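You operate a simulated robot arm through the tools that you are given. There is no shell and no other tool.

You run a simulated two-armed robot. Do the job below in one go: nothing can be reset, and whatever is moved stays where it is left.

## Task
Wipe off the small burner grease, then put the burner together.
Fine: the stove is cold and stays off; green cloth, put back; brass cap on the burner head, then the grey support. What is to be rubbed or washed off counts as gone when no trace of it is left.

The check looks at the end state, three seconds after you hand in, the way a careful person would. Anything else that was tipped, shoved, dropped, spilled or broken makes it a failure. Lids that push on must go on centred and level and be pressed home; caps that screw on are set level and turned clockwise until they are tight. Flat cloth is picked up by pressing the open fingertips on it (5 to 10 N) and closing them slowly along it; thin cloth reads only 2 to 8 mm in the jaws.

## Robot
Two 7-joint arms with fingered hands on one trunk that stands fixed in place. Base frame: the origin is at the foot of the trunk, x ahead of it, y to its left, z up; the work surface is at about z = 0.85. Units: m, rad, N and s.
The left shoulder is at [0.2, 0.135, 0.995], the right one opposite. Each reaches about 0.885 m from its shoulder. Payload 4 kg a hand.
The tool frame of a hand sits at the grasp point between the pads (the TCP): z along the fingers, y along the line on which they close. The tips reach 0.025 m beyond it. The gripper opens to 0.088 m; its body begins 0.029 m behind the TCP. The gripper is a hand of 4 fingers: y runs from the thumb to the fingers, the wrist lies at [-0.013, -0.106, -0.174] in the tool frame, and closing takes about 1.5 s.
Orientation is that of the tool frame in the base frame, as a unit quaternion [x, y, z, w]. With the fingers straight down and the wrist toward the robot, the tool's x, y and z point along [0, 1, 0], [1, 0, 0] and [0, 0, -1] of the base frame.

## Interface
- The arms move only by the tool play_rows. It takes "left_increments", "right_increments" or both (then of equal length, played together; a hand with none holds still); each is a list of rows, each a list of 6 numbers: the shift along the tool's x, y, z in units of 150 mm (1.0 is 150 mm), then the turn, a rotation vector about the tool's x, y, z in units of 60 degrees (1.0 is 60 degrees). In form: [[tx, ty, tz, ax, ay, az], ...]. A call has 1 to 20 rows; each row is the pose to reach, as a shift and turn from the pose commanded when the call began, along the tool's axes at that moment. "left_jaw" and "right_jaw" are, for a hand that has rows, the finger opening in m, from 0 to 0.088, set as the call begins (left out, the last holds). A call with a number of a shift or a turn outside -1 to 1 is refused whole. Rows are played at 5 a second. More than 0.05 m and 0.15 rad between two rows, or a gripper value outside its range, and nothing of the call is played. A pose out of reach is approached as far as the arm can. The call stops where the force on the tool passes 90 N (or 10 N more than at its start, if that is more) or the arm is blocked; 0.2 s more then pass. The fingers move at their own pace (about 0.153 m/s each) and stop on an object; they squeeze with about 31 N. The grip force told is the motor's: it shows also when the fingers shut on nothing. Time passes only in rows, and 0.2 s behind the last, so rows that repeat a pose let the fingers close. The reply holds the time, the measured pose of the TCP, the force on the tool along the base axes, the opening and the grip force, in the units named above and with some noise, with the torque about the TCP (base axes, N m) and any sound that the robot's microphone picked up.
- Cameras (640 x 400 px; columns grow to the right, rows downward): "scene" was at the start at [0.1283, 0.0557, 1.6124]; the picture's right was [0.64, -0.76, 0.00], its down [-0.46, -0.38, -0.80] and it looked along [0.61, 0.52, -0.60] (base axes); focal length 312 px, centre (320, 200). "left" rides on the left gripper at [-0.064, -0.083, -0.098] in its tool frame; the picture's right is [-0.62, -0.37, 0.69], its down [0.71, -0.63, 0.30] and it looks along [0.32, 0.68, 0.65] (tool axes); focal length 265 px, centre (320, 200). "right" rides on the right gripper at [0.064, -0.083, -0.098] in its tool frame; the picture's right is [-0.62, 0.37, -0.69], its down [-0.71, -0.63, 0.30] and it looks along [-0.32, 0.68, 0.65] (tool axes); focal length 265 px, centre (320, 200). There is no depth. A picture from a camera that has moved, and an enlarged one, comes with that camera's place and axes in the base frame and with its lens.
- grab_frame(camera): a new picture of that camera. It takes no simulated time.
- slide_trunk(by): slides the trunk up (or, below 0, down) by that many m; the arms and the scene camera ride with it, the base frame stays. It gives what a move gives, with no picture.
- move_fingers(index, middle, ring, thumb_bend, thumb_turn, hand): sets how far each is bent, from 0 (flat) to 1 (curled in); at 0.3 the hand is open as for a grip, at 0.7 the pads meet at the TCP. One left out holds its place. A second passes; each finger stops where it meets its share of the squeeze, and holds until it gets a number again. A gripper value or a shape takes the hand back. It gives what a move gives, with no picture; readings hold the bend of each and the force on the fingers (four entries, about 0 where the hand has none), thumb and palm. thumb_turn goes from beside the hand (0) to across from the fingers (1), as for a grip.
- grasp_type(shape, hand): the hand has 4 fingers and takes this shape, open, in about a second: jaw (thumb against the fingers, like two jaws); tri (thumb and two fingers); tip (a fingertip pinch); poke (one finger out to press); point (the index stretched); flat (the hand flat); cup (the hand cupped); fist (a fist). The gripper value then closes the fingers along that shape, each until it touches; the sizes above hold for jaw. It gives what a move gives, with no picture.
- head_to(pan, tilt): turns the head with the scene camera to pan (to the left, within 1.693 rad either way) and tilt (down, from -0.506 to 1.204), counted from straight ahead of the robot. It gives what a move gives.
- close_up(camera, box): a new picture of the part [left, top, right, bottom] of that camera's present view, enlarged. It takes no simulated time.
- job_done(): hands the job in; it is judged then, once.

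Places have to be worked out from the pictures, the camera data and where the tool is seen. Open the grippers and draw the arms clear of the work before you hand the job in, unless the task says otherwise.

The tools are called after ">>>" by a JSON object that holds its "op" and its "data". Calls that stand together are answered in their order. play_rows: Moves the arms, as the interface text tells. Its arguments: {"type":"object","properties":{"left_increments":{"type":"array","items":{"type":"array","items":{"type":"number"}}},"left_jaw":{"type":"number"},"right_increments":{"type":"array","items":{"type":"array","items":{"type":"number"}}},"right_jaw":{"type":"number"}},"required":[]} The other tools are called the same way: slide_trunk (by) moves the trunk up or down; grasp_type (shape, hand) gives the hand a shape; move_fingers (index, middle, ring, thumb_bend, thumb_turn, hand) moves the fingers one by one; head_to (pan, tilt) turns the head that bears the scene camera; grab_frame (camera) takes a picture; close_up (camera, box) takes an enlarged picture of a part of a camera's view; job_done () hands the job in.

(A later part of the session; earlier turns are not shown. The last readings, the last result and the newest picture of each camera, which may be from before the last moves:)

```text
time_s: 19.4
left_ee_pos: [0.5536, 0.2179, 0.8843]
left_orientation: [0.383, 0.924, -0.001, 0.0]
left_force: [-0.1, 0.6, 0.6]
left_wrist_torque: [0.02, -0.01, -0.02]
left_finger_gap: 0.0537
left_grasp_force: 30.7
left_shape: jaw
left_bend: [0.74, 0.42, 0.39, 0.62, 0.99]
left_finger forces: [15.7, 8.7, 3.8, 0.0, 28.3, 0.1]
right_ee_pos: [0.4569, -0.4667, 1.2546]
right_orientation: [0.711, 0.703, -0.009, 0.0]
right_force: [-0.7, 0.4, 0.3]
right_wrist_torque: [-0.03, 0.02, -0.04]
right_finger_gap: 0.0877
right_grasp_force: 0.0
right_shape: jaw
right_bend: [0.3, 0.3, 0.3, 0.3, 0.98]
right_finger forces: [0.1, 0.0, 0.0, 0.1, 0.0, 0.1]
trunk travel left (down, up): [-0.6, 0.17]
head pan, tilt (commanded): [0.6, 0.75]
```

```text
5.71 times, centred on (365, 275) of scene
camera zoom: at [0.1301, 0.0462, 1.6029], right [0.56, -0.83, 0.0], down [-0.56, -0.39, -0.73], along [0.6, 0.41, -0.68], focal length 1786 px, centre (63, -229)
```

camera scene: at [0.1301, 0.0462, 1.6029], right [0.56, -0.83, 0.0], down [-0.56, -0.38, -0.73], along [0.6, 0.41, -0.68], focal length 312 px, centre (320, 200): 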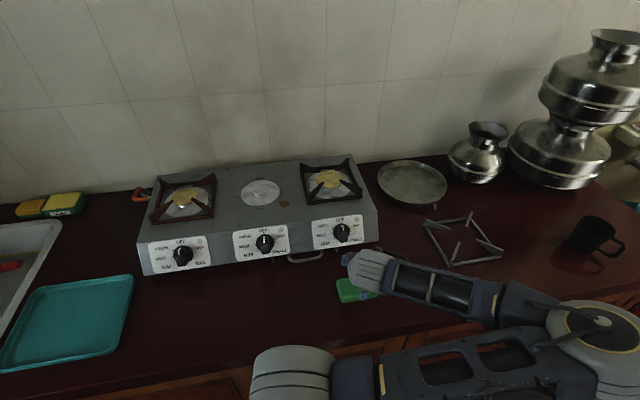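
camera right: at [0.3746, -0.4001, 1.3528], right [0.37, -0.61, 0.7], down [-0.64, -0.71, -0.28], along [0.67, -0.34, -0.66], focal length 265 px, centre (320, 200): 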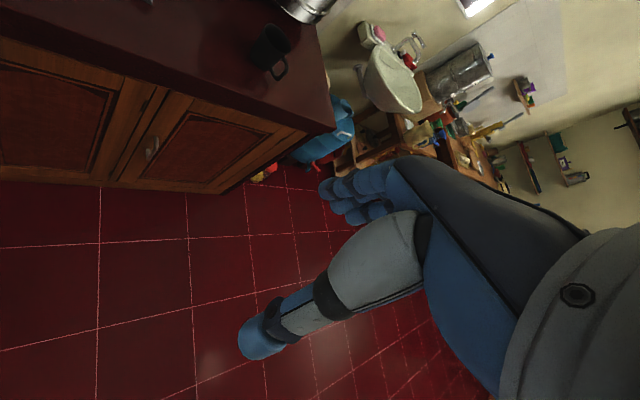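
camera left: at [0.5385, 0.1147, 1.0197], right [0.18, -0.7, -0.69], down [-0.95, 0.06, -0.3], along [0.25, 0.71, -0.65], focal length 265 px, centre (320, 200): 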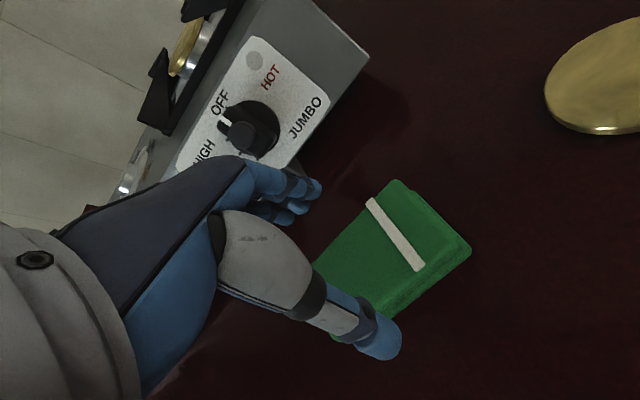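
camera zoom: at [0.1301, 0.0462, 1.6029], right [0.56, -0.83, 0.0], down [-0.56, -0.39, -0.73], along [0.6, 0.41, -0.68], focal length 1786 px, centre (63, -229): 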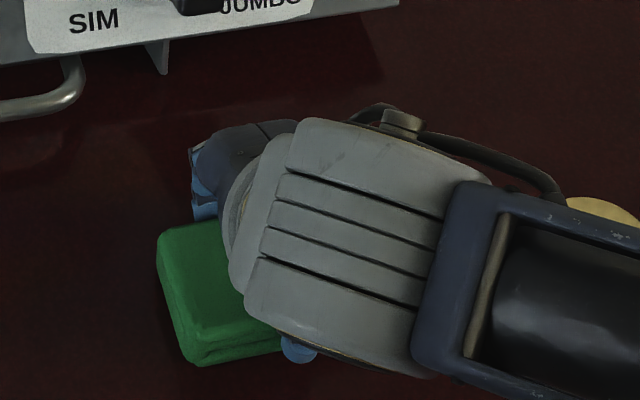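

The pad is gripped (gap 54 mm, ~31 N). I lift it gently and look at how it hangs in the fingers.

>>> {"op": "play_rows", "data": {"left_increments": [[0, 0, -0.05, 0, 0, 0], [0, 0, -0.12, 0, 0, 0], [0, 0, -0.25, 0, 0, 0], [0, 0, -0.45, 0, 0, 0], [0, 0, -0.7, 0, 0, 0], [0, 0, -0.95, 0, 0, 0], [0, 0, -0.95, 0, 0, 0]]}}

>>> {"op": "grab_frame", "data": {"camera": "left"}}

>>> {"op": "grab_frame", "data": {"camera": "scene"}}

```text
time_s: 21.0
left_ee_pos: [0.5547, 0.2197, 1.0294]
left_orientation: [0.383, 0.924, 0.001, -0.001]
left_force: [-0.6, 0.2, -0.9]
left_wrist_torque: [-0.02, 0.01, -0.03]
left_finger_gap: 0.0537
left_grasp_force: 31.2
left_shape: jaw
left_bend: [0.74, 0.42, 0.39, 0.62, 0.99]
left_finger forces: [15.7, 8.6, 3.7, 0.0, 28.4, 0.0]
right_ee_pos: [0.4558, -0.4661, 1.2538]
right_orientation: [0.711, 0.704, -0.01, 0.0]
right_force: [0.5, 0.4, 0.0]
right_wrist_torque: [0.0, -0.01, 0.0]
right_finger_gap: 0.0876
right_grasp_force: 0.0
right_shape: jaw
right_bend: [0.3, 0.3, 0.3, 0.3, 0.98]
right_finger forces: [0.1, 0.0, 0.0, 0.0, 0.1, 0.0]
trunk travel left (down, up): [-0.6, 0.17]
head pan, tilt (commanded): [0.6, 0.75]
```

```text
taken
camera left: at [0.5391, 0.1144, 1.1265], right [0.18, -0.7, -0.69], down [-0.95, 0.06, -0.3], along [0.25, 0.71, -0.65], focal length 265 px, centre (320, 200)
```

left: 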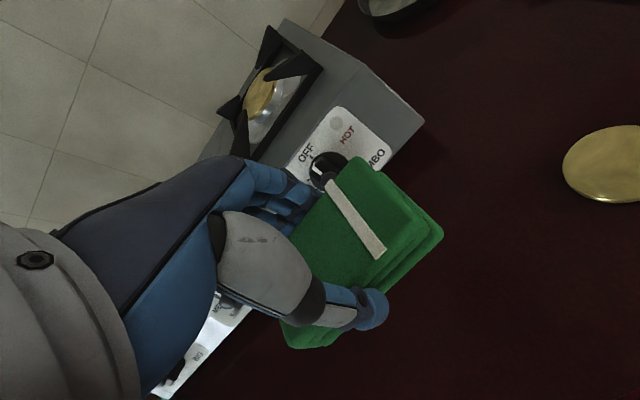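

```text
taken
camera scene: at [0.1302, 0.0462, 1.6029], right [0.56, -0.83, 0.0], down [-0.56, -0.39, -0.73], along [0.6, 0.41, -0.68], focal length 312 px, centre (320, 200)
```

scene: 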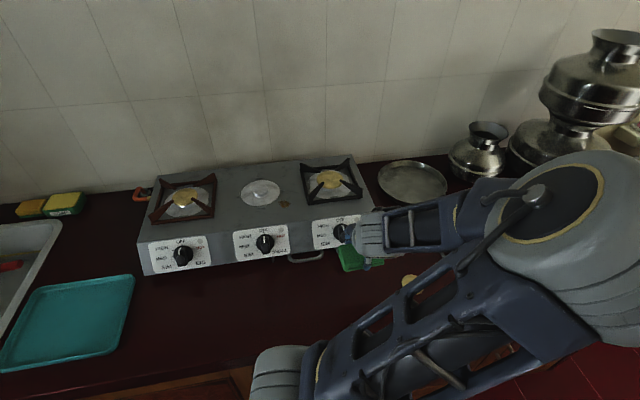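

The pad hangs level and secure. I raise it and swing it toward the grease, turning the hand another 45° so the pad's long side will lie tangent to the burner plate and clear of the lugs and the jumbo support.

>>> {"op": "play_rows", "data": {"left_increments": [[0, 0, -0.25, 0, 0, 0], [0, 0, -0.5, 0, 0, -0.1], [0.07, 0.14, -0.5, 0, 0, -0.2], [0.15, 0.29, -0.5, 0, 0, -0.3], [0.22, 0.44, -0.5, 0, 0, -0.4], [0.3, 0.58, -0.5, 0, 0, -0.5], [0.37, 0.73, -0.5, 0, 0, -0.62], [0.45, 0.87, -0.5, 0, 0, -0.74], [0.45, 0.87, -0.5, 0, 0, -0.74]]}}

>>> {"op": "grab_frame", "data": {"camera": "left"}}

>>> {"op": "grab_frame", "data": {"camera": "scene"}}

```text
time_s: 23.0
left_ee_pos: [0.601, 0.2665, 1.1571]
left_orientation: [0.026, 1.0, 0.0, -0.007]
left_force: [0.0, -0.2, -0.6]
left_wrist_torque: [0.0, 0.01, 0.02]
left_finger_gap: 0.0533
left_grasp_force: 31.0
left_shape: jaw
left_bend: [0.3, 0.42, 0.4, 0.62, 0.98]
left_finger forces: [16.1, 8.7, 4.0, 0.1, 28.5, 0.1]
left hand out of reach, approached as far as the arm can: row 5, 6, 7, 8, 9
right_ee_pos: [0.4573, -0.466, 1.2551]
right_orientation: [0.711, 0.703, -0.009, 0.0]
right_force: [-0.3, 0.2, 0.3]
right_wrist_torque: [0.03, -0.01, 0.01]
right_finger_gap: 0.0876
right_grasp_force: 0.0
right_shape: jaw
right_bend: [0.3, 0.3, 0.3, 0.3, 0.98]
right_finger forces: [0.0, 0.0, 0.1, 0.0, 0.0, 0.0]
trunk travel left (down, up): [-0.6, 0.17]
head pan, tilt (commanded): [0.6, 0.75]
```

```text
taken
camera left: at [0.6605, 0.1779, 1.2539], right [0.59, -0.4, -0.7], down [-0.75, -0.59, -0.29], along [-0.3, 0.7, -0.65], focal length 265 px, centre (320, 200)
```

left: 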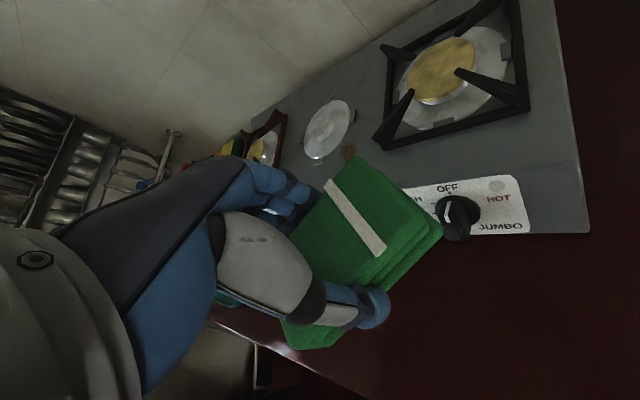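

```text
taken
camera scene: at [0.1304, 0.0462, 1.6028], right [0.56, -0.83, 0.0], down [-0.56, -0.39, -0.73], along [0.6, 0.41, -0.68], focal length 312 px, centre (320, 200)
```

scene: 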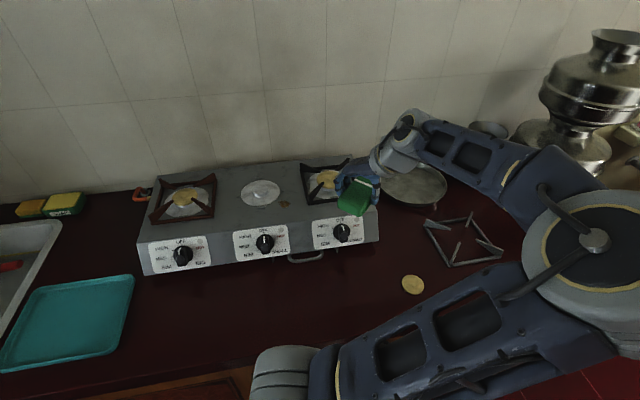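

The arm ran into its limits with the elbow on the right side at this yaw (out of reach). I check the commanded state with a null move before retracing to bring the elbow back to the left.

>>> {"op": "play_rows", "data": {"left_increments": [[0, 0, 0, 0, 0, 0]]}}

```text
time_s: 23.4
left_ee_pos: [0.6002, 0.2653, 1.157]
left_orientation: [0.027, 1.0, 0.001, -0.007]
left_force: [0.2, -0.3, -0.9]
left_wrist_torque: [0.01, 0.01, 0.03]
left_finger_gap: 0.053
left_grasp_force: 30.7
left_shape: jaw
left_bend: [0.3, 0.42, 0.4, 0.62, 0.98]
left_finger forces: [15.9, 8.7, 4.1, 0.0, 28.7, 0.1]
right_ee_pos: [0.4555, -0.4662, 1.2539]
right_orientation: [0.711, 0.703, -0.009, 0.0]
right_force: [0.1, 0.2, -0.6]
right_wrist_torque: [0.02, 0.0, -0.01]
right_finger_gap: 0.0878
right_grasp_force: 0.0
right_shape: jaw
right_bend: [0.3, 0.3, 0.3, 0.3, 0.98]
right_finger forces: [0.1, 0.0, 0.0, 0.0, 0.0, 0.0]
trunk travel left (down, up): [-0.6, 0.17]
head pan, tilt (commanded): [0.6, 0.75]
```

The command state matches the measured pose. I turn the hand back to yaw 40°, lifting and drawing back toward the earlier way-point.

>>> {"op": "play_rows", "data": {"left_increments": [[0.06, -0.02, -0.08, 0, 0, 0.11], [0.12, -0.04, -0.16, 0, 0, 0.22], [0.18, -0.06, -0.24, 0, 0, 0.33], [0.25, -0.08, -0.32, 0, 0, 0.44], [0.31, -0.1, -0.4, 0, 0, 0.55], [0.38, -0.13, -0.5, 0, 0, 0.66], [0.46, -0.16, -0.6, 0, 0, 0.78], [0.46, -0.16, -0.6, 0, 0, 0.78]]}}

>>> {"op": "grab_frame", "data": {"camera": "scene"}}

```text
time_s: 25.2
left_ee_pos: [0.5281, 0.2435, 1.2453]
left_orientation: [0.402, 0.916, 0.001, 0.0]
left_force: [-0.3, 0.0, 0.4]
left_wrist_torque: [-0.03, -0.03, -0.01]
left_finger_gap: 0.0535
left_grasp_force: 30.8
left_shape: jaw
left_bend: [0.3, 0.42, 0.4, 0.62, 0.98]
left_finger forces: [16.0, 8.6, 3.8, 0.1, 28.7, 0.0]
right_ee_pos: [0.4565, -0.4675, 1.254]
right_orientation: [0.711, 0.703, -0.01, 0.0]
right_force: [0.2, -0.4, -0.3]
right_wrist_torque: [0.01, -0.01, -0.01]
right_finger_gap: 0.0879
right_grasp_force: 0.0
right_shape: jaw
right_bend: [0.3, 0.3, 0.3, 0.3, 0.98]
right_finger forces: [0.0, 0.1, 0.0, 0.0, 0.0, 0.0]
trunk travel left (down, up): [-0.6, 0.17]
head pan, tilt (commanded): [0.6, 0.75]
```

```text
taken
camera scene: at [0.1302, 0.0463, 1.6029], right [0.56, -0.83, 0.0], down [-0.56, -0.39, -0.73], along [0.6, 0.41, -0.68], focal length 312 px, centre (320, 200)
```

scene: 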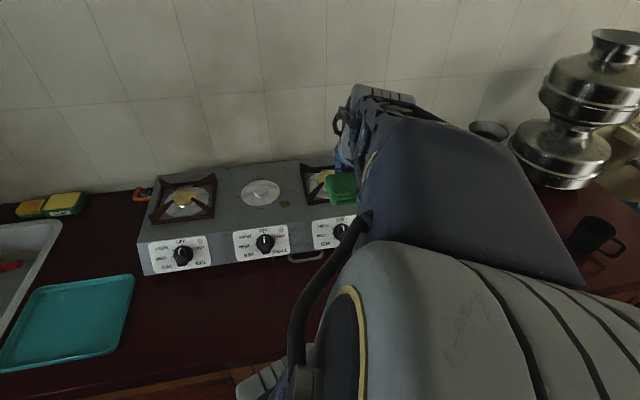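

The elbow is swinging over. I continue up and left along the earlier way-point, easing the yaw back toward 20°.

>>> {"op": "play_rows", "data": {"left_increments": [[0.15, 0, -0.06, 0, 0, 0.06], [0.3, 0, -0.12, 0, 0, 0.12], [0.45, 0, -0.18, 0, 0, 0.19], [0.6, 0, -0.24, 0, 0, 0.25], [0.75, 0, -0.3, 0, 0, 0.32], [0.9, 0, -0.36, 0, 0, 0.38], [0.9, 0, -0.36, 0, 0, 0.38]]}}

>>> {"op": "grab_frame", "data": {"camera": "scene"}}

```text
time_s: 26.8
left_ee_pos: [0.4365, 0.3435, 1.3004]
left_orientation: [0.575, 0.818, -0.001, 0.0]
left_force: [0.8, 0.4, -1.0]
left_wrist_torque: [0.0, 0.01, 0.0]
left_finger_gap: 0.0529
left_grasp_force: 30.6
left_shape: jaw
left_bend: [0.3, 0.42, 0.4, 0.62, 0.98]
left_finger forces: [15.9, 8.6, 3.9, 0.1, 28.6, 0.1]
right_ee_pos: [0.4569, -0.4654, 1.2535]
right_orientation: [0.711, 0.703, -0.009, 0.0]
right_force: [-0.2, 0.7, 0.1]
right_wrist_torque: [0.06, -0.02, -0.01]
right_finger_gap: 0.088
right_grasp_force: 0.0
right_shape: jaw
right_bend: [0.3, 0.3, 0.3, 0.3, 0.98]
right_finger forces: [0.1, 0.0, 0.0, 0.1, 0.0, 0.0]
trunk travel left (down, up): [-0.6, 0.17]
head pan, tilt (commanded): [0.6, 0.75]
```

```text
taken
camera scene: at [0.1301, 0.0462, 1.6029], right [0.56, -0.83, 0.0], down [-0.56, -0.39, -0.73], along [0.6, 0.41, -0.68], focal length 312 px, centre (320, 200)
```

scene: 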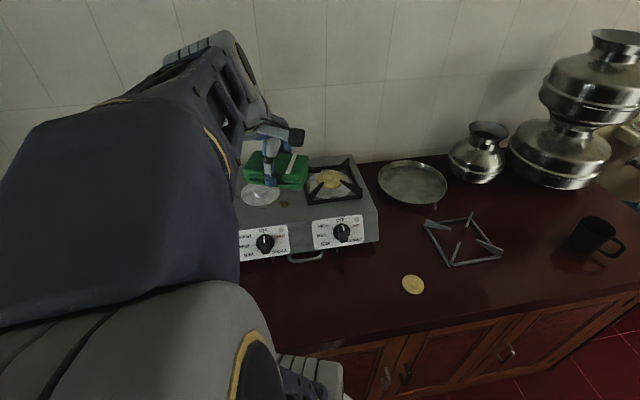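

The elbow is now on the left side and the pad is visible. I move out toward a spot above the grease, in two parts.

>>> {"op": "play_rows", "data": {"left_increments": [[0.046, 0.135, 0.11, 0, 0, 0], [0.092, 0.27, 0.22, 0, 0, 0], [0.138, 0.4, 0.33, 0, 0, 0], [0.185, 0.54, 0.44, 0, 0, 0], [0.23, 0.67, 0.55, 0, 0, 0], [0.277, 0.808, 0.667, 0, 0, 0], [0.277, 0.808, 0.667, 0, 0, 0]]}}

>>> {"op": "grab_frame", "data": {"camera": "scene"}}

>>> {"op": "grab_frame", "data": {"camera": "left"}}

```text
time_s: 28.4
left_ee_pos: [0.5344, 0.4275, 1.2003]
left_orientation: [0.574, 0.819, 0.0, 0.001]
left_force: [1.1, -0.4, -0.6]
left_wrist_torque: [0.04, -0.03, 0.01]
left_finger_gap: 0.0535
left_grasp_force: 30.8
left_shape: jaw
left_bend: [0.3, 0.42, 0.4, 0.62, 0.98]
left_finger forces: [16.2, 8.5, 3.9, 0.1, 28.7, 0.0]
right_ee_pos: [0.4568, -0.4671, 1.2548]
right_orientation: [0.711, 0.703, -0.009, 0.001]
right_force: [0.0, 0.5, -0.3]
right_wrist_torque: [0.0, 0.05, 0.01]
right_finger_gap: 0.088
right_grasp_force: 0.0
right_shape: jaw
right_bend: [0.3, 0.3, 0.3, 0.3, 0.98]
right_finger forces: [0.0, 0.0, 0.0, 0.0, 0.0, 0.0]
trunk travel left (down, up): [-0.6, 0.17]
head pan, tilt (commanded): [0.6, 0.75]
```

```text
taken
camera scene: at [0.13, 0.0462, 1.6029], right [0.56, -0.83, 0.0], down [-0.56, -0.39, -0.73], along [0.6, 0.41, -0.68], focal length 312 px, centre (320, 200)
```

scene: 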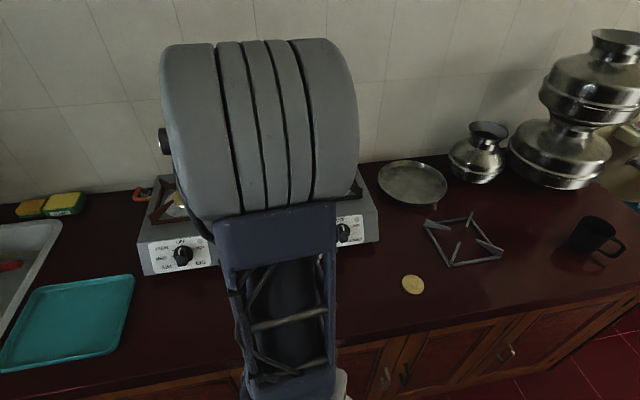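

```text
taken
camera left: at [0.4764, 0.3374, 1.2971], right [-0.14, -0.71, -0.69], down [-0.83, 0.46, -0.3], along [0.53, 0.54, -0.65], focal length 265 px, centre (320, 200)
```

left: 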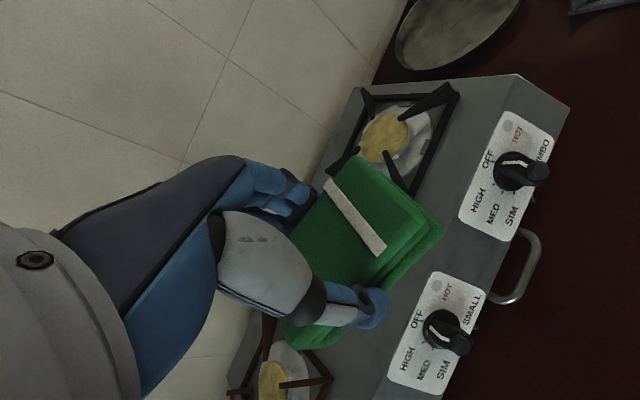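

The elbow now stays left and high. Triangulating several views puts the stove top at about z ≈ 0.97, the grease at about (0.615, 0.506) and the burner centre at about (0.612, 0.597). I go to yaw 0°, so that the pad fits end-on between the lugs and short of the jumbo support, and lower to about z = 1.08.

>>> {"op": "play_rows", "data": {"left_increments": [[0.024, 0.075, 0.11, 0, 0, 0.055], [0.047, 0.15, 0.22, 0, 0, 0.11], [0.071, 0.225, 0.33, 0, 0, 0.165], [0.095, 0.3, 0.44, 0, 0, 0.22], [0.12, 0.375, 0.55, 0, 0, 0.275], [0.143, 0.45, 0.66, 0, 0, 0.33], [0.166, 0.524, 0.8, 0, 0, 0.33], [0.166, 0.524, 0.8, 0, 0, 0.33]]}}

>>> {"op": "grab_frame", "data": {"camera": "scene"}}

>>> {"op": "grab_frame", "data": {"camera": "left"}}

```text
time_s: 30.2
left_ee_pos: [0.5989, 0.4733, 1.0805]
left_orientation: [0.707, 0.707, 0.001, 0.0]
left_force: [-0.3, -0.3, -1.4]
left_wrist_torque: [-0.01, 0.0, 0.0]
left_finger_gap: 0.0533
left_grasp_force: 31.0
left_shape: jaw
left_bend: [0.3, 0.42, 0.4, 0.62, 0.98]
left_finger forces: [16.1, 8.6, 3.9, 0.0, 28.6, 0.1]
right_ee_pos: [0.4565, -0.4667, 1.2549]
right_orientation: [0.711, 0.703, -0.01, 0.0]
right_force: [-0.3, -0.8, -0.7]
right_wrist_torque: [0.01, 0.01, -0.01]
right_finger_gap: 0.0875
right_grasp_force: 0.0
right_shape: jaw
right_bend: [0.3, 0.3, 0.3, 0.3, 0.98]
right_finger forces: [0.1, 0.0, 0.1, 0.0, 0.1, 0.0]
trunk travel left (down, up): [-0.6, 0.17]
head pan, tilt (commanded): [0.6, 0.75]
```

```text
taken
camera scene: at [0.1301, 0.0462, 1.6029], right [0.56, -0.83, 0.0], down [-0.56, -0.39, -0.73], along [0.6, 0.41, -0.68], focal length 312 px, centre (320, 200)
```

scene: 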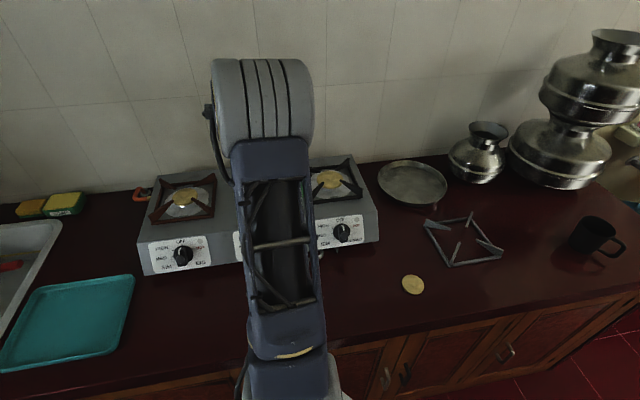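

```text
taken
camera left: at [0.5147, 0.4078, 1.1772], right [-0.37, -0.62, -0.69], down [-0.63, 0.71, -0.3], along [0.68, 0.32, -0.65], focal length 265 px, centre (320, 200)
```

left: 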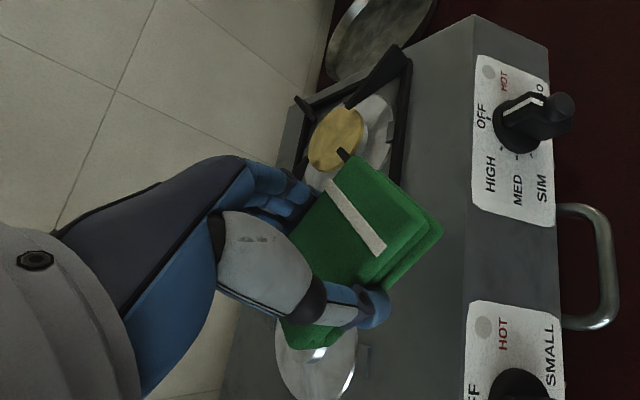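

The pad is above the spot. I zoom in on the surroundings to check the lug, plate and jumbo-support positions relative to the pad.

>>> {"op": "close_up", "data": {"camera": "left", "box": [250, 60, 490, 400]}}

>>> {"op": "close_up", "data": {"camera": "left", "box": [240, 250, 480, 400]}}

```text
1.18 times, centred on (370, 230) of left
camera zoom: at [0.5147, 0.4078, 1.1772], right [-0.37, -0.62, -0.69], down [-0.63, 0.71, -0.3], along [0.68, 0.32, -0.65], focal length 312 px, centre (261, 165)
```

zoom: 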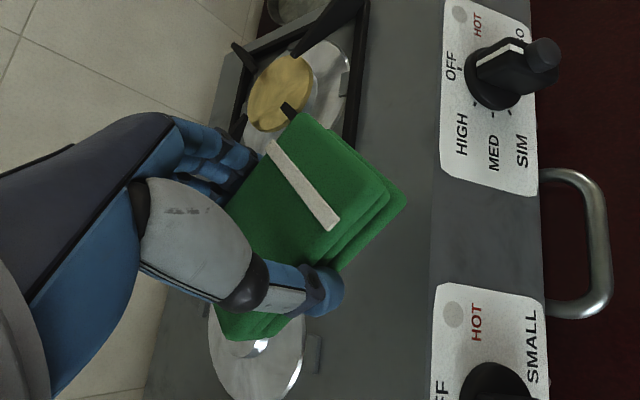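

```text
2.67 times, centred on (360, 325) of left
camera zoom: at [0.5147, 0.4078, 1.1772], right [-0.37, -0.62, -0.69], down [-0.63, 0.71, -0.3], along [0.68, 0.32, -0.65], focal length 708 px, centre (213, -133)
```

zoom: 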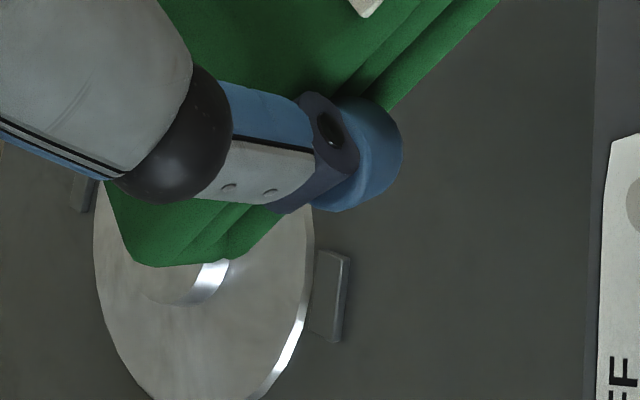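

The front lug measures at (0.565, 0.5455), matching my estimate, so the burner centre is at about (0.612, 0.593). The pad lines up over the grease between the lugs, and I lower it to just above the stove top.

>>> {"op": "play_rows", "data": {"left_increments": [[0.005, 0.027, 0.15, 0, 0, 0], [0.005, 0.027, 0.3, 0, 0, 0], [0.005, 0.027, 0.4, 0, 0, 0], [0.005, 0.027, 0.46, 0, 0, 0], [0.005, 0.027, 0.46, 0, 0, 0]]}}

>>> {"op": "grab_frame", "data": {"camera": "left"}}

```text
time_s: 31.4
left_ee_pos: [0.6043, 0.4737, 1.0107]
left_orientation: [0.707, 0.707, -0.001, 0.0]
left_force: [-0.2, 0.4, -0.5]
left_wrist_torque: [0.02, -0.01, -0.01]
left_finger_gap: 0.0535
left_grasp_force: 30.8
left_shape: jaw
left_bend: [0.3, 0.42, 0.4, 0.62, 0.98]
left_finger forces: [16.1, 8.7, 3.9, 0.0, 28.6, 0.1]
right_ee_pos: [0.4559, -0.4661, 1.2555]
right_orientation: [0.711, 0.704, -0.01, -0.001]
right_force: [0.7, -0.3, 1.1]
right_wrist_torque: [0.0, -0.02, -0.03]
right_finger_gap: 0.0876
right_grasp_force: 0.0
right_shape: jaw
right_bend: [0.3, 0.3, 0.3, 0.3, 0.98]
right_finger forces: [0.0, 0.0, 0.1, 0.0, 0.0, 0.1]
trunk travel left (down, up): [-0.6, 0.17]
head pan, tilt (commanded): [0.6, 0.75]
```

```text
taken
camera left: at [0.5197, 0.4093, 1.1082], right [-0.37, -0.62, -0.69], down [-0.63, 0.71, -0.3], along [0.68, 0.33, -0.65], focal length 265 px, centre (320, 200)
```

left: 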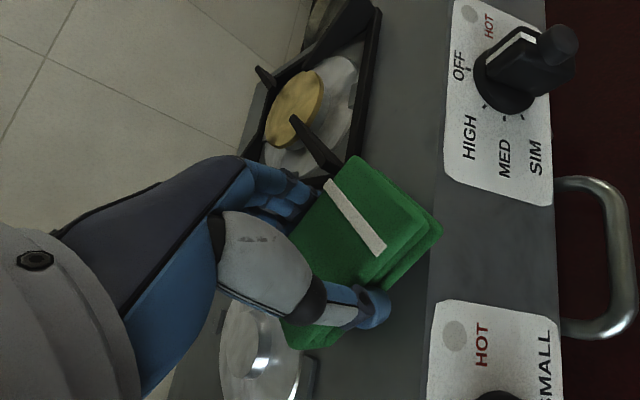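

No contact yet at z = 1.011. I lower in 2 mm rows, watching for the contact force.

>>> {"op": "play_rows", "data": {"left_increments": [[0, 0, 0.013, 0, 0, 0], [0, 0, 0.027, 0, 0, 0], [0, 0, 0.04, 0, 0, 0], [0, 0, 0.04, 0, 0, 0]]}}

```text
time_s: 32.4
left_ee_pos: [0.6052, 0.4746, 1.0048]
left_orientation: [0.707, 0.707, 0.0, 0.0]
left_force: [-0.3, 0.4, -1.0]
left_wrist_torque: [0.01, -0.02, -0.03]
left_finger_gap: 0.0534
left_grasp_force: 31.1
left_shape: jaw
left_bend: [0.3, 0.42, 0.4, 0.62, 0.98]
left_finger forces: [16.2, 8.5, 3.9, 0.0, 28.6, 0.0]
right_ee_pos: [0.4573, -0.4663, 1.2549]
right_orientation: [0.711, 0.703, -0.01, 0.0]
right_force: [1.1, 0.2, -0.3]
right_wrist_torque: [0.02, 0.01, 0.0]
right_finger_gap: 0.0876
right_grasp_force: 0.1
right_shape: jaw
right_bend: [0.3, 0.3, 0.3, 0.3, 0.98]
right_finger forces: [0.0, 0.0, 0.1, 0.0, 0.1, 0.1]
trunk travel left (down, up): [-0.6, 0.17]
head pan, tilt (commanded): [0.6, 0.75]
```

Still free at 1.005. I continue down in 2 mm rows.

>>> {"op": "play_rows", "data": {"left_increments": [[0, 0, 0.013, 0, 0, 0], [0, 0, 0.027, 0, 0, 0], [0, 0, 0.04, 0, 0, 0], [0, 0, 0.04, 0, 0, 0]]}}

```text
time_s: 33.4
left_ee_pos: [0.6066, 0.476, 1.0]
left_orientation: [0.706, 0.708, -0.001, -0.001]
left_force: [0.2, 0.0, -1.3]
left_wrist_torque: [0.03, 0.0, 0.01]
left_finger_gap: 0.0531
left_grasp_force: 31.6
left_shape: jaw
left_bend: [0.3, 0.42, 0.4, 0.62, 0.98]
left_finger forces: [16.2, 8.6, 3.9, 0.0, 28.6, 0.1]
right_ee_pos: [0.4559, -0.4667, 1.2548]
right_orientation: [0.711, 0.703, -0.01, 0.0]
right_force: [-0.4, -0.2, 0.7]
right_wrist_torque: [-0.01, 0.01, 0.02]
right_finger_gap: 0.0879
right_grasp_force: 0.1
right_shape: jaw
right_bend: [0.3, 0.3, 0.3, 0.3, 0.98]
right_finger forces: [0.0, 0.0, 0.0, 0.0, 0.1, 0.0]
trunk travel left (down, up): [-0.6, 0.17]
head pan, tilt (commanded): [0.6, 0.75]
```

Still no contact force at z = 1.000. I go on down a few more millimetres.

>>> {"op": "play_rows", "data": {"left_increments": [[0, 0, 0.013, 0, 0, 0], [0, 0, 0.027, 0, 0, 0], [0, 0, 0.027, 0, 0, 0]]}}

>>> {"op": "grab_frame", "data": {"camera": "left"}}

>>> {"op": "grab_frame", "data": {"camera": "scene"}}

```text
time_s: 34.2
left_ee_pos: [0.6056, 0.4757, 0.9951]
left_orientation: [0.707, 0.707, 0.001, 0.001]
left_force: [0.2, 0.7, 5.0]
left_wrist_torque: [0.02, 0.02, -0.04]
left_finger_gap: 0.0531
left_grasp_force: 31.0
left_shape: jaw
left_bend: [0.3, 0.42, 0.4, 0.62, 0.98]
left_finger forces: [16.3, 9.1, 4.1, 0.0, 28.8, 0.0]
right_ee_pos: [0.4563, -0.4673, 1.254]
right_orientation: [0.71, 0.704, -0.009, 0.0]
right_force: [0.1, -0.3, 0.4]
right_wrist_torque: [0.02, 0.0, -0.02]
right_finger_gap: 0.0875
right_grasp_force: 0.1
right_shape: jaw
right_bend: [0.3, 0.3, 0.3, 0.3, 0.98]
right_finger forces: [0.0, 0.0, 0.0, 0.1, 0.0, 0.0]
trunk travel left (down, up): [-0.6, 0.17]
head pan, tilt (commanded): [0.6, 0.75]
```

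```text
taken
camera left: at [0.5217, 0.4095, 1.0934], right [-0.37, -0.62, -0.69], down [-0.63, 0.71, -0.3], along [0.68, 0.33, -0.65], focal length 265 px, centre (320, 200)
```

left: 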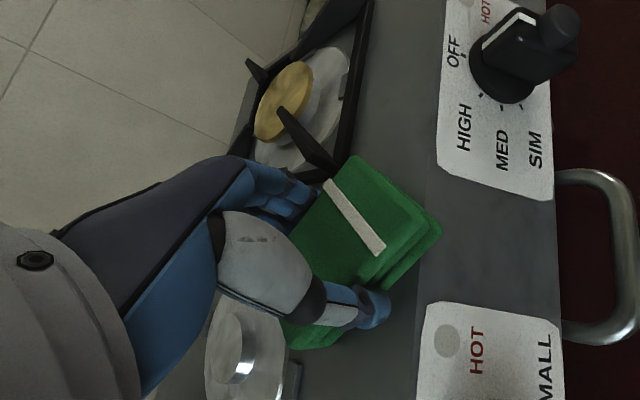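

```text
taken
camera scene: at [0.13, 0.0462, 1.603], right [0.56, -0.83, 0.0], down [-0.56, -0.39, -0.73], along [0.6, 0.41, -0.68], focal length 312 px, centre (320, 200)
```

scene: 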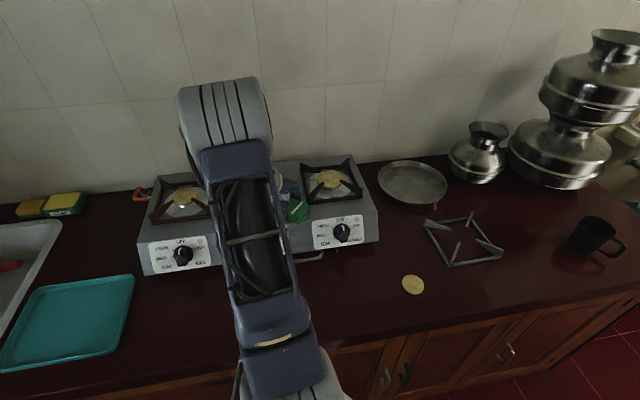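

Contact: 5 N upward at z = 0.995, so the pad is resting on the stove top (about 0.961). I press about 2 mm more and make wiping strokes, mainly front-back along the stove, keeping the fingers off the jumbo support's corner.

>>> {"op": "play_rows", "data": {"left_increments": [[0, 0, 0.013, 0, 0, 0], [-0.033, -0.033, 0.013, 0, 0, 0], [-0.067, -0.067, 0.013, 0, 0, 0], [-0.1, -0.1, 0.013, 0, 0, 0], [-0.067, -0.067, 0.013, 0, 0, 0], [-0.033, -0.033, 0.013, 0, 0, 0], [0, 0, 0.013, 0, 0, 0], [0.033, 0.027, 0.013, 0, 0, 0], [0.05, 0.04, 0.013, 0, 0, 0], [0.02, 0.01, 0.013, 0, 0, 0]]}}

```text
time_s: 36.4
left_ee_pos: [0.6068, 0.4805, 0.9942]
left_orientation: [0.706, 0.708, 0.002, 0.0]
left_force: [4.4, 1.9, 8.7]
left_wrist_torque: [0.0, -0.05, 0.02]
left_finger_gap: 0.0521
left_grasp_force: 31.3
left_shape: jaw
left_bend: [0.74, 0.43, 0.42, 0.62, 0.96]
left_finger forces: [18.6, 9.6, 5.0, 0.0, 29.3, 0.0]
right_ee_pos: [0.4557, -0.4669, 1.2542]
right_orientation: [0.711, 0.704, -0.01, 0.0]
right_force: [-1.1, -0.1, 0.0]
right_wrist_torque: [-0.04, -0.01, 0.0]
right_finger_gap: 0.0878
right_grasp_force: 0.0
right_shape: jaw
right_bend: [0.3, 0.3, 0.3, 0.3, 0.98]
right_finger forces: [0.0, 0.1, 0.0, 0.0, 0.0, 0.0]
trunk travel left (down, up): [-0.6, 0.17]
head pan, tilt (commanded): [0.6, 0.75]
```

Wiping at about 9 N works. I do one more set of strokes a bit firmer, then I'll lift and look.

>>> {"op": "play_rows", "data": {"left_increments": [[0, 0, 0.013, 0, 0, 0], [0.03, 0.03, 0.013, 0, 0, 0], [0, 0, 0.013, 0, 0, 0], [-0.033, -0.033, 0.013, 0, 0, 0], [-0.067, -0.067, 0.013, 0, 0, 0], [-0.1, -0.1, 0.013, 0, 0, 0], [-0.067, -0.067, 0.013, 0, 0, 0], [-0.033, -0.033, 0.013, 0, 0, 0], [0, 0, 0.013, 0, 0, 0], [0.03, 0.035, 0.013, 0, 0, 0], [0.0, 0.0, 0.013, 0, 0, 0], [-0.04, -0.02, 0.013, 0, 0, 0], [-0.08, -0.07, 0.013, 0, 0, 0], [-0.04, -0.04, 0.013, 0, 0, 0], [0.0, 0.0, 0.013, 0, 0, 0]]}}

>>> {"op": "play_rows", "data": {"left_increments": [[0, 0, -0.06, 0, 0, 0], [0, -0.05, -0.2, 0, 0, 0], [0, -0.2, -0.4, 0, 0, 0], [-0.1, -0.4, -0.6, 0, 0, 0], [-0.2, -0.6, -0.75, 0, 0, 0], [-0.2, -0.8, -0.85, 0, 0, 0], [-0.2, -0.8, -0.85, 0, 0, 0]]}}

>>> {"op": "grab_frame", "data": {"camera": "scene"}}

>>> {"op": "grab_frame", "data": {"camera": "left"}}

```text
time_s: 39.6
left_ee_pos: [0.6077, 0.4779, 0.9918]
left_orientation: [0.707, 0.707, 0.0, 0.001]
left_force: [-3.6, -5.3, 17.4]
left_wrist_torque: [-0.15, 0.11, -0.06]
left_finger_gap: 0.0513
left_grasp_force: 30.8
left_shape: jaw
left_bend: [0.74, 0.43, 0.42, 0.63, 0.95]
left_finger forces: [15.8, 8.0, 4.2, 0.1, 32.6, 0.1]
right_ee_pos: [0.4571, -0.4669, 1.2544]
right_orientation: [0.711, 0.703, -0.01, 0.0]
right_force: [0.3, 0.5, 0.6]
right_wrist_torque: [0.0, 0.03, 0.03]
right_finger_gap: 0.0875
right_grasp_force: 0.0
right_shape: jaw
right_bend: [0.3, 0.3, 0.3, 0.3, 0.98]
right_finger forces: [0.1, 0.1, 0.0, 0.0, 0.0, 0.1]
trunk travel left (down, up): [-0.6, 0.17]
head pan, tilt (commanded): [0.6, 0.75]
```

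```text
time_s: 41.2
left_ee_pos: [0.4862, 0.4471, 1.1189]
left_orientation: [0.707, 0.707, 0.0, 0.0]
left_force: [0.8, 0.2, -0.8]
left_wrist_torque: [-0.01, 0.0, 0.0]
left_finger_gap: 0.0517
left_grasp_force: 31.4
left_shape: jaw
left_bend: [0.74, 0.43, 0.42, 0.63, 0.96]
left_finger forces: [17.0, 8.7, 4.7, 0.0, 30.2, 0.0]
right_ee_pos: [0.4561, -0.4661, 1.2549]
right_orientation: [0.71, 0.704, -0.01, 0.0]
right_force: [-0.9, 0.9, 0.7]
right_wrist_torque: [0.01, 0.02, 0.0]
right_finger_gap: 0.088
right_grasp_force: 0.0
right_shape: jaw
right_bend: [0.3, 0.3, 0.3, 0.3, 0.98]
right_finger forces: [0.0, 0.1, 0.0, 0.0, 0.0, 0.0]
trunk travel left (down, up): [-0.6, 0.17]
head pan, tilt (commanded): [0.6, 0.75]
```

```text
taken
camera scene: at [0.1302, 0.0463, 1.6029], right [0.56, -0.83, 0.0], down [-0.56, -0.39, -0.73], along [0.6, 0.41, -0.68], focal length 312 px, centre (320, 200)
```

scene: 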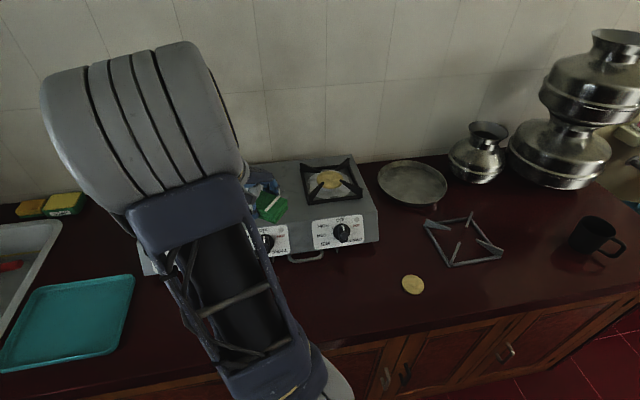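

```text
taken
camera left: at [0.4006, 0.3811, 1.2174], right [-0.37, -0.62, -0.69], down [-0.63, 0.71, -0.3], along [0.68, 0.32, -0.65], focal length 265 px, centre (320, 200)
```

left: 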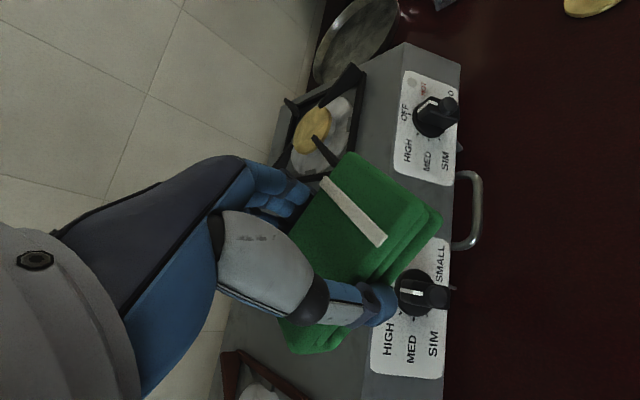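

The spot is still hidden behind the hand. I draw the hand back to the earlier way-point where the scene camera had a clear view.

>>> {"op": "play_rows", "data": {"left_increments": [[-0.1, -0.05, -0.17, 0, 0, -0.055], [-0.2, -0.1, -0.34, 0, 0, -0.11], [-0.32, -0.16, -0.5, 0, 0, -0.165], [-0.44, -0.22, -0.67, 0, 0, -0.22], [-0.56, -0.28, -0.84, 0, 0, -0.275], [-0.69, -0.33, -1.0, 0, 0, -0.33], [-0.69, -0.33, -1.0, 0, 0, -0.33]]}}

>>> {"op": "grab_frame", "data": {"camera": "scene"}}

>>> {"op": "close_up", "data": {"camera": "scene", "box": [230, 165, 350, 240]}}

```text
time_s: 42.8
left_ee_pos: [0.4374, 0.3397, 1.2679]
left_orientation: [0.574, 0.819, 0.001, -0.001]
left_force: [-0.2, 0.7, 0.2]
left_wrist_torque: [0.03, -0.01, 0.0]
left_finger_gap: 0.0518
left_grasp_force: 30.7
left_shape: jaw
left_bend: [0.74, 0.43, 0.42, 0.63, 0.96]
left_finger forces: [16.9, 8.5, 4.8, 0.1, 30.3, 0.1]
right_ee_pos: [0.4562, -0.4668, 1.2547]
right_orientation: [0.71, 0.704, -0.009, 0.0]
right_force: [0.0, -0.7, 0.3]
right_wrist_torque: [-0.03, -0.02, 0.0]
right_finger_gap: 0.0876
right_grasp_force: 0.0
right_shape: jaw
right_bend: [0.3, 0.3, 0.3, 0.3, 0.98]
right_finger forces: [0.0, 0.0, 0.0, 0.0, 0.0, 0.0]
trunk travel left (down, up): [-0.6, 0.17]
head pan, tilt (commanded): [0.6, 0.75]
```

```text
taken
camera scene: at [0.1301, 0.0464, 1.6029], right [0.56, -0.83, 0.0], down [-0.56, -0.39, -0.73], along [0.6, 0.41, -0.68], focal length 312 px, centre (320, 200)
```

scene: 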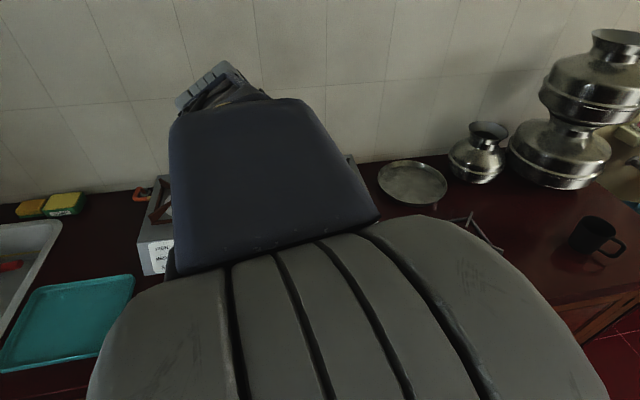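

```text
5.33 times, centred on (290, 202) of scene
camera zoom: at [0.1301, 0.0464, 1.6029], right [0.56, -0.83, 0.0], down [-0.56, -0.39, -0.73], along [0.6, 0.41, -0.68], focal length 1666 px, centre (480, 187)
```

zoom: 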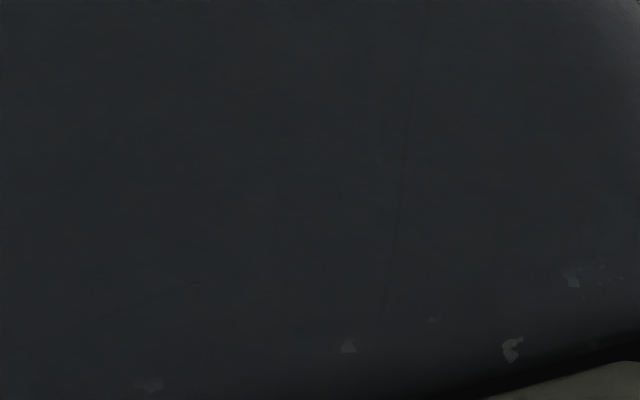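

The elbow now blocks the head camera, so I look with the left hand's own camera.

>>> {"op": "grab_frame", "data": {"camera": "left"}}

```text
taken
camera left: at [0.3795, 0.2507, 1.3658], right [-0.13, -0.71, -0.69], down [-0.84, 0.46, -0.31], along [0.53, 0.54, -0.65], focal length 265 px, centre (320, 200)
```

left: 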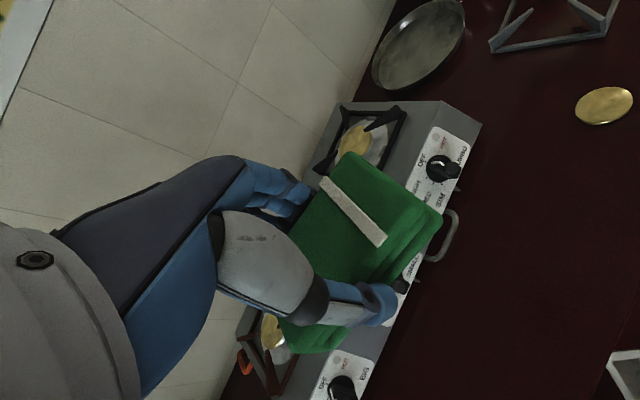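

The pad covers the burner in this view too. I move the hand over to the left of the burner so that the spot falls beside the pad in the hand camera.

>>> {"op": "play_rows", "data": {"left_increments": [[0.16, 0.06, 0, 0, 0, 0.055], [0.32, 0.12, 0, 0, 0, 0.11], [0.48, 0.18, 0, 0, 0, 0.165], [0.64, 0.24, 0, 0, 0, 0.22], [0.8, 0.29, 0, 0, 0, 0.275], [0.94, 0.34, 0, 0, 0, 0.33], [0.94, 0.34, 0, 0, 0, 0.33]]}}

>>> {"op": "play_rows", "data": {"left_increments": [[0.14, 0.11, 0.05, 0, 0, 0], [0.28, 0.22, 0.1, 0, 0, 0], [0.42, 0.33, 0.15, 0, 0, 0], [0.56, 0.44, 0.2, 0, 0, 0], [0.7, 0.55, 0.27, 0, 0, 0], [0.85, 0.67, 0.33, 0, 0, 0], [0.85, 0.67, 0.33, 0, 0, 0]]}}

>>> {"op": "grab_frame", "data": {"camera": "left"}}

>>> {"op": "grab_frame", "data": {"camera": "scene"}}

```text
time_s: 44.4
left_ee_pos: [0.4359, 0.4926, 1.2687]
left_orientation: [0.708, 0.707, 0.001, 0.0]
left_force: [0.2, -0.8, -0.8]
left_wrist_torque: [0.01, 0.01, -0.04]
left_finger_gap: 0.0513
left_grasp_force: 31.4
left_shape: jaw
left_bend: [0.74, 0.43, 0.42, 0.63, 0.96]
left_finger forces: [16.9, 8.4, 4.8, 0.0, 30.2, 0.0]
right_ee_pos: [0.4564, -0.4658, 1.2544]
right_orientation: [0.711, 0.703, -0.01, 0.0]
right_force: [-0.1, -0.2, -1.0]
right_wrist_torque: [0.01, 0.03, 0.01]
right_finger_gap: 0.0874
right_grasp_force: 0.0
right_shape: jaw
right_bend: [0.3, 0.3, 0.3, 0.3, 0.98]
right_finger forces: [0.0, 0.0, 0.0, 0.0, 0.0, 0.1]
trunk travel left (down, up): [-0.6, 0.17]
head pan, tilt (commanded): [0.6, 0.75]
```

```text
time_s: 46.0
left_ee_pos: [0.5384, 0.6218, 1.2202]
left_orientation: [0.707, 0.707, 0.0, 0.0]
left_force: [0.9, 0.0, -0.2]
left_wrist_torque: [0.03, 0.01, 0.0]
left_finger_gap: 0.0517
left_grasp_force: 30.9
left_shape: jaw
left_bend: [0.74, 0.43, 0.42, 0.63, 0.96]
left_finger forces: [16.8, 8.5, 4.8, 0.0, 30.2, 0.0]
right_ee_pos: [0.4572, -0.467, 1.2538]
right_orientation: [0.711, 0.703, -0.011, 0.001]
right_force: [0.0, -0.2, -1.0]
right_wrist_torque: [0.02, -0.02, 0.0]
right_finger_gap: 0.0877
right_grasp_force: 0.0
right_shape: jaw
right_bend: [0.3, 0.3, 0.3, 0.3, 0.98]
right_finger forces: [0.0, 0.0, 0.0, 0.1, 0.0, 0.0]
trunk travel left (down, up): [-0.6, 0.17]
head pan, tilt (commanded): [0.6, 0.75]
```

```text
taken
camera left: at [0.4535, 0.5559, 1.3169], right [-0.37, -0.62, -0.69], down [-0.63, 0.71, -0.31], along [0.68, 0.32, -0.65], focal length 265 px, centre (320, 200)
```

left: 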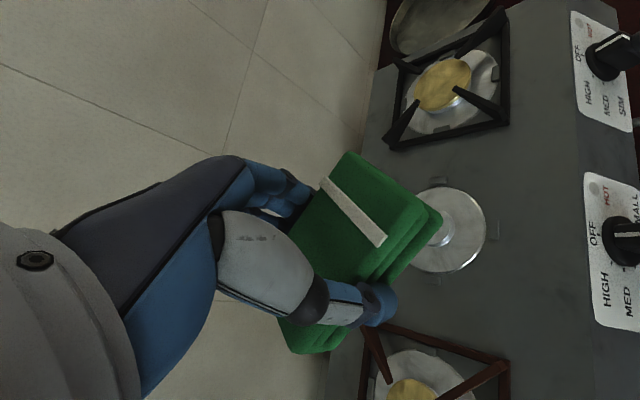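

```text
taken
camera scene: at [0.1301, 0.0462, 1.6029], right [0.56, -0.83, 0.0], down [-0.56, -0.39, -0.73], along [0.6, 0.41, -0.68], focal length 312 px, centre (320, 200)
```

scene: 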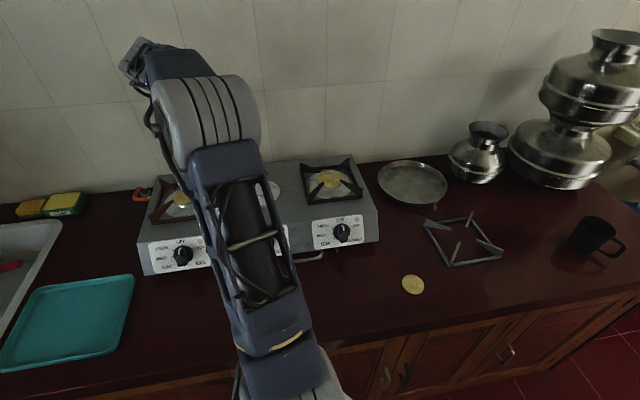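

Both views now show the area beside the small burner. I zoom in on where the grease was.

>>> {"op": "close_up", "data": {"camera": "left", "box": [400, 120, 560, 240]}}

>>> {"op": "close_up", "data": {"camera": "scene", "box": [255, 170, 335, 220]}}

```text
3.33 times, centred on (480, 180) of left
camera zoom: at [0.4535, 0.5559, 1.3169], right [-0.37, -0.62, -0.69], down [-0.63, 0.71, -0.31], along [0.68, 0.32, -0.65], focal length 885 px, centre (-213, 267)
```

zoom: 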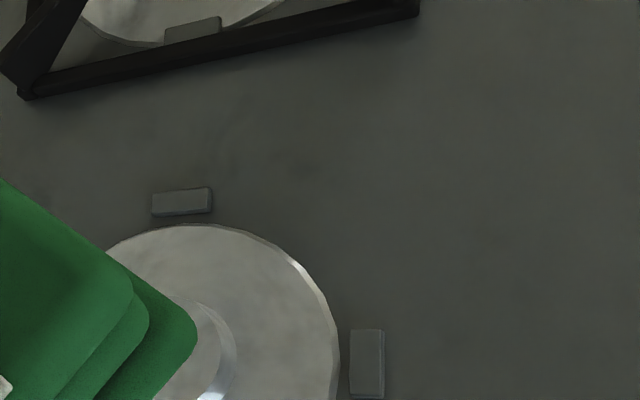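

```text
8.00 times, centred on (295, 195) of scene
camera zoom: at [0.1301, 0.0462, 1.6029], right [0.56, -0.83, 0.0], down [-0.56, -0.39, -0.73], along [0.6, 0.41, -0.68], focal length 2500 px, centre (520, 240)
```

zoom: 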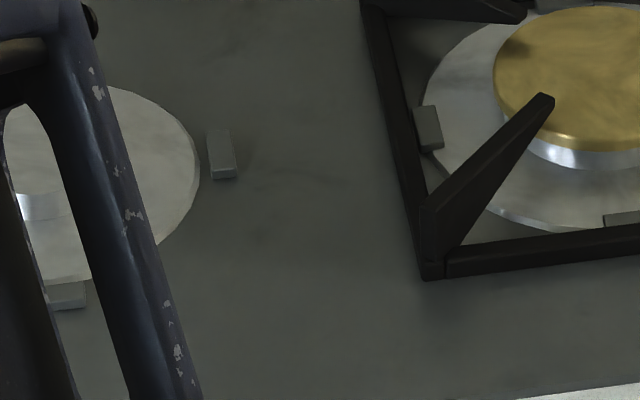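

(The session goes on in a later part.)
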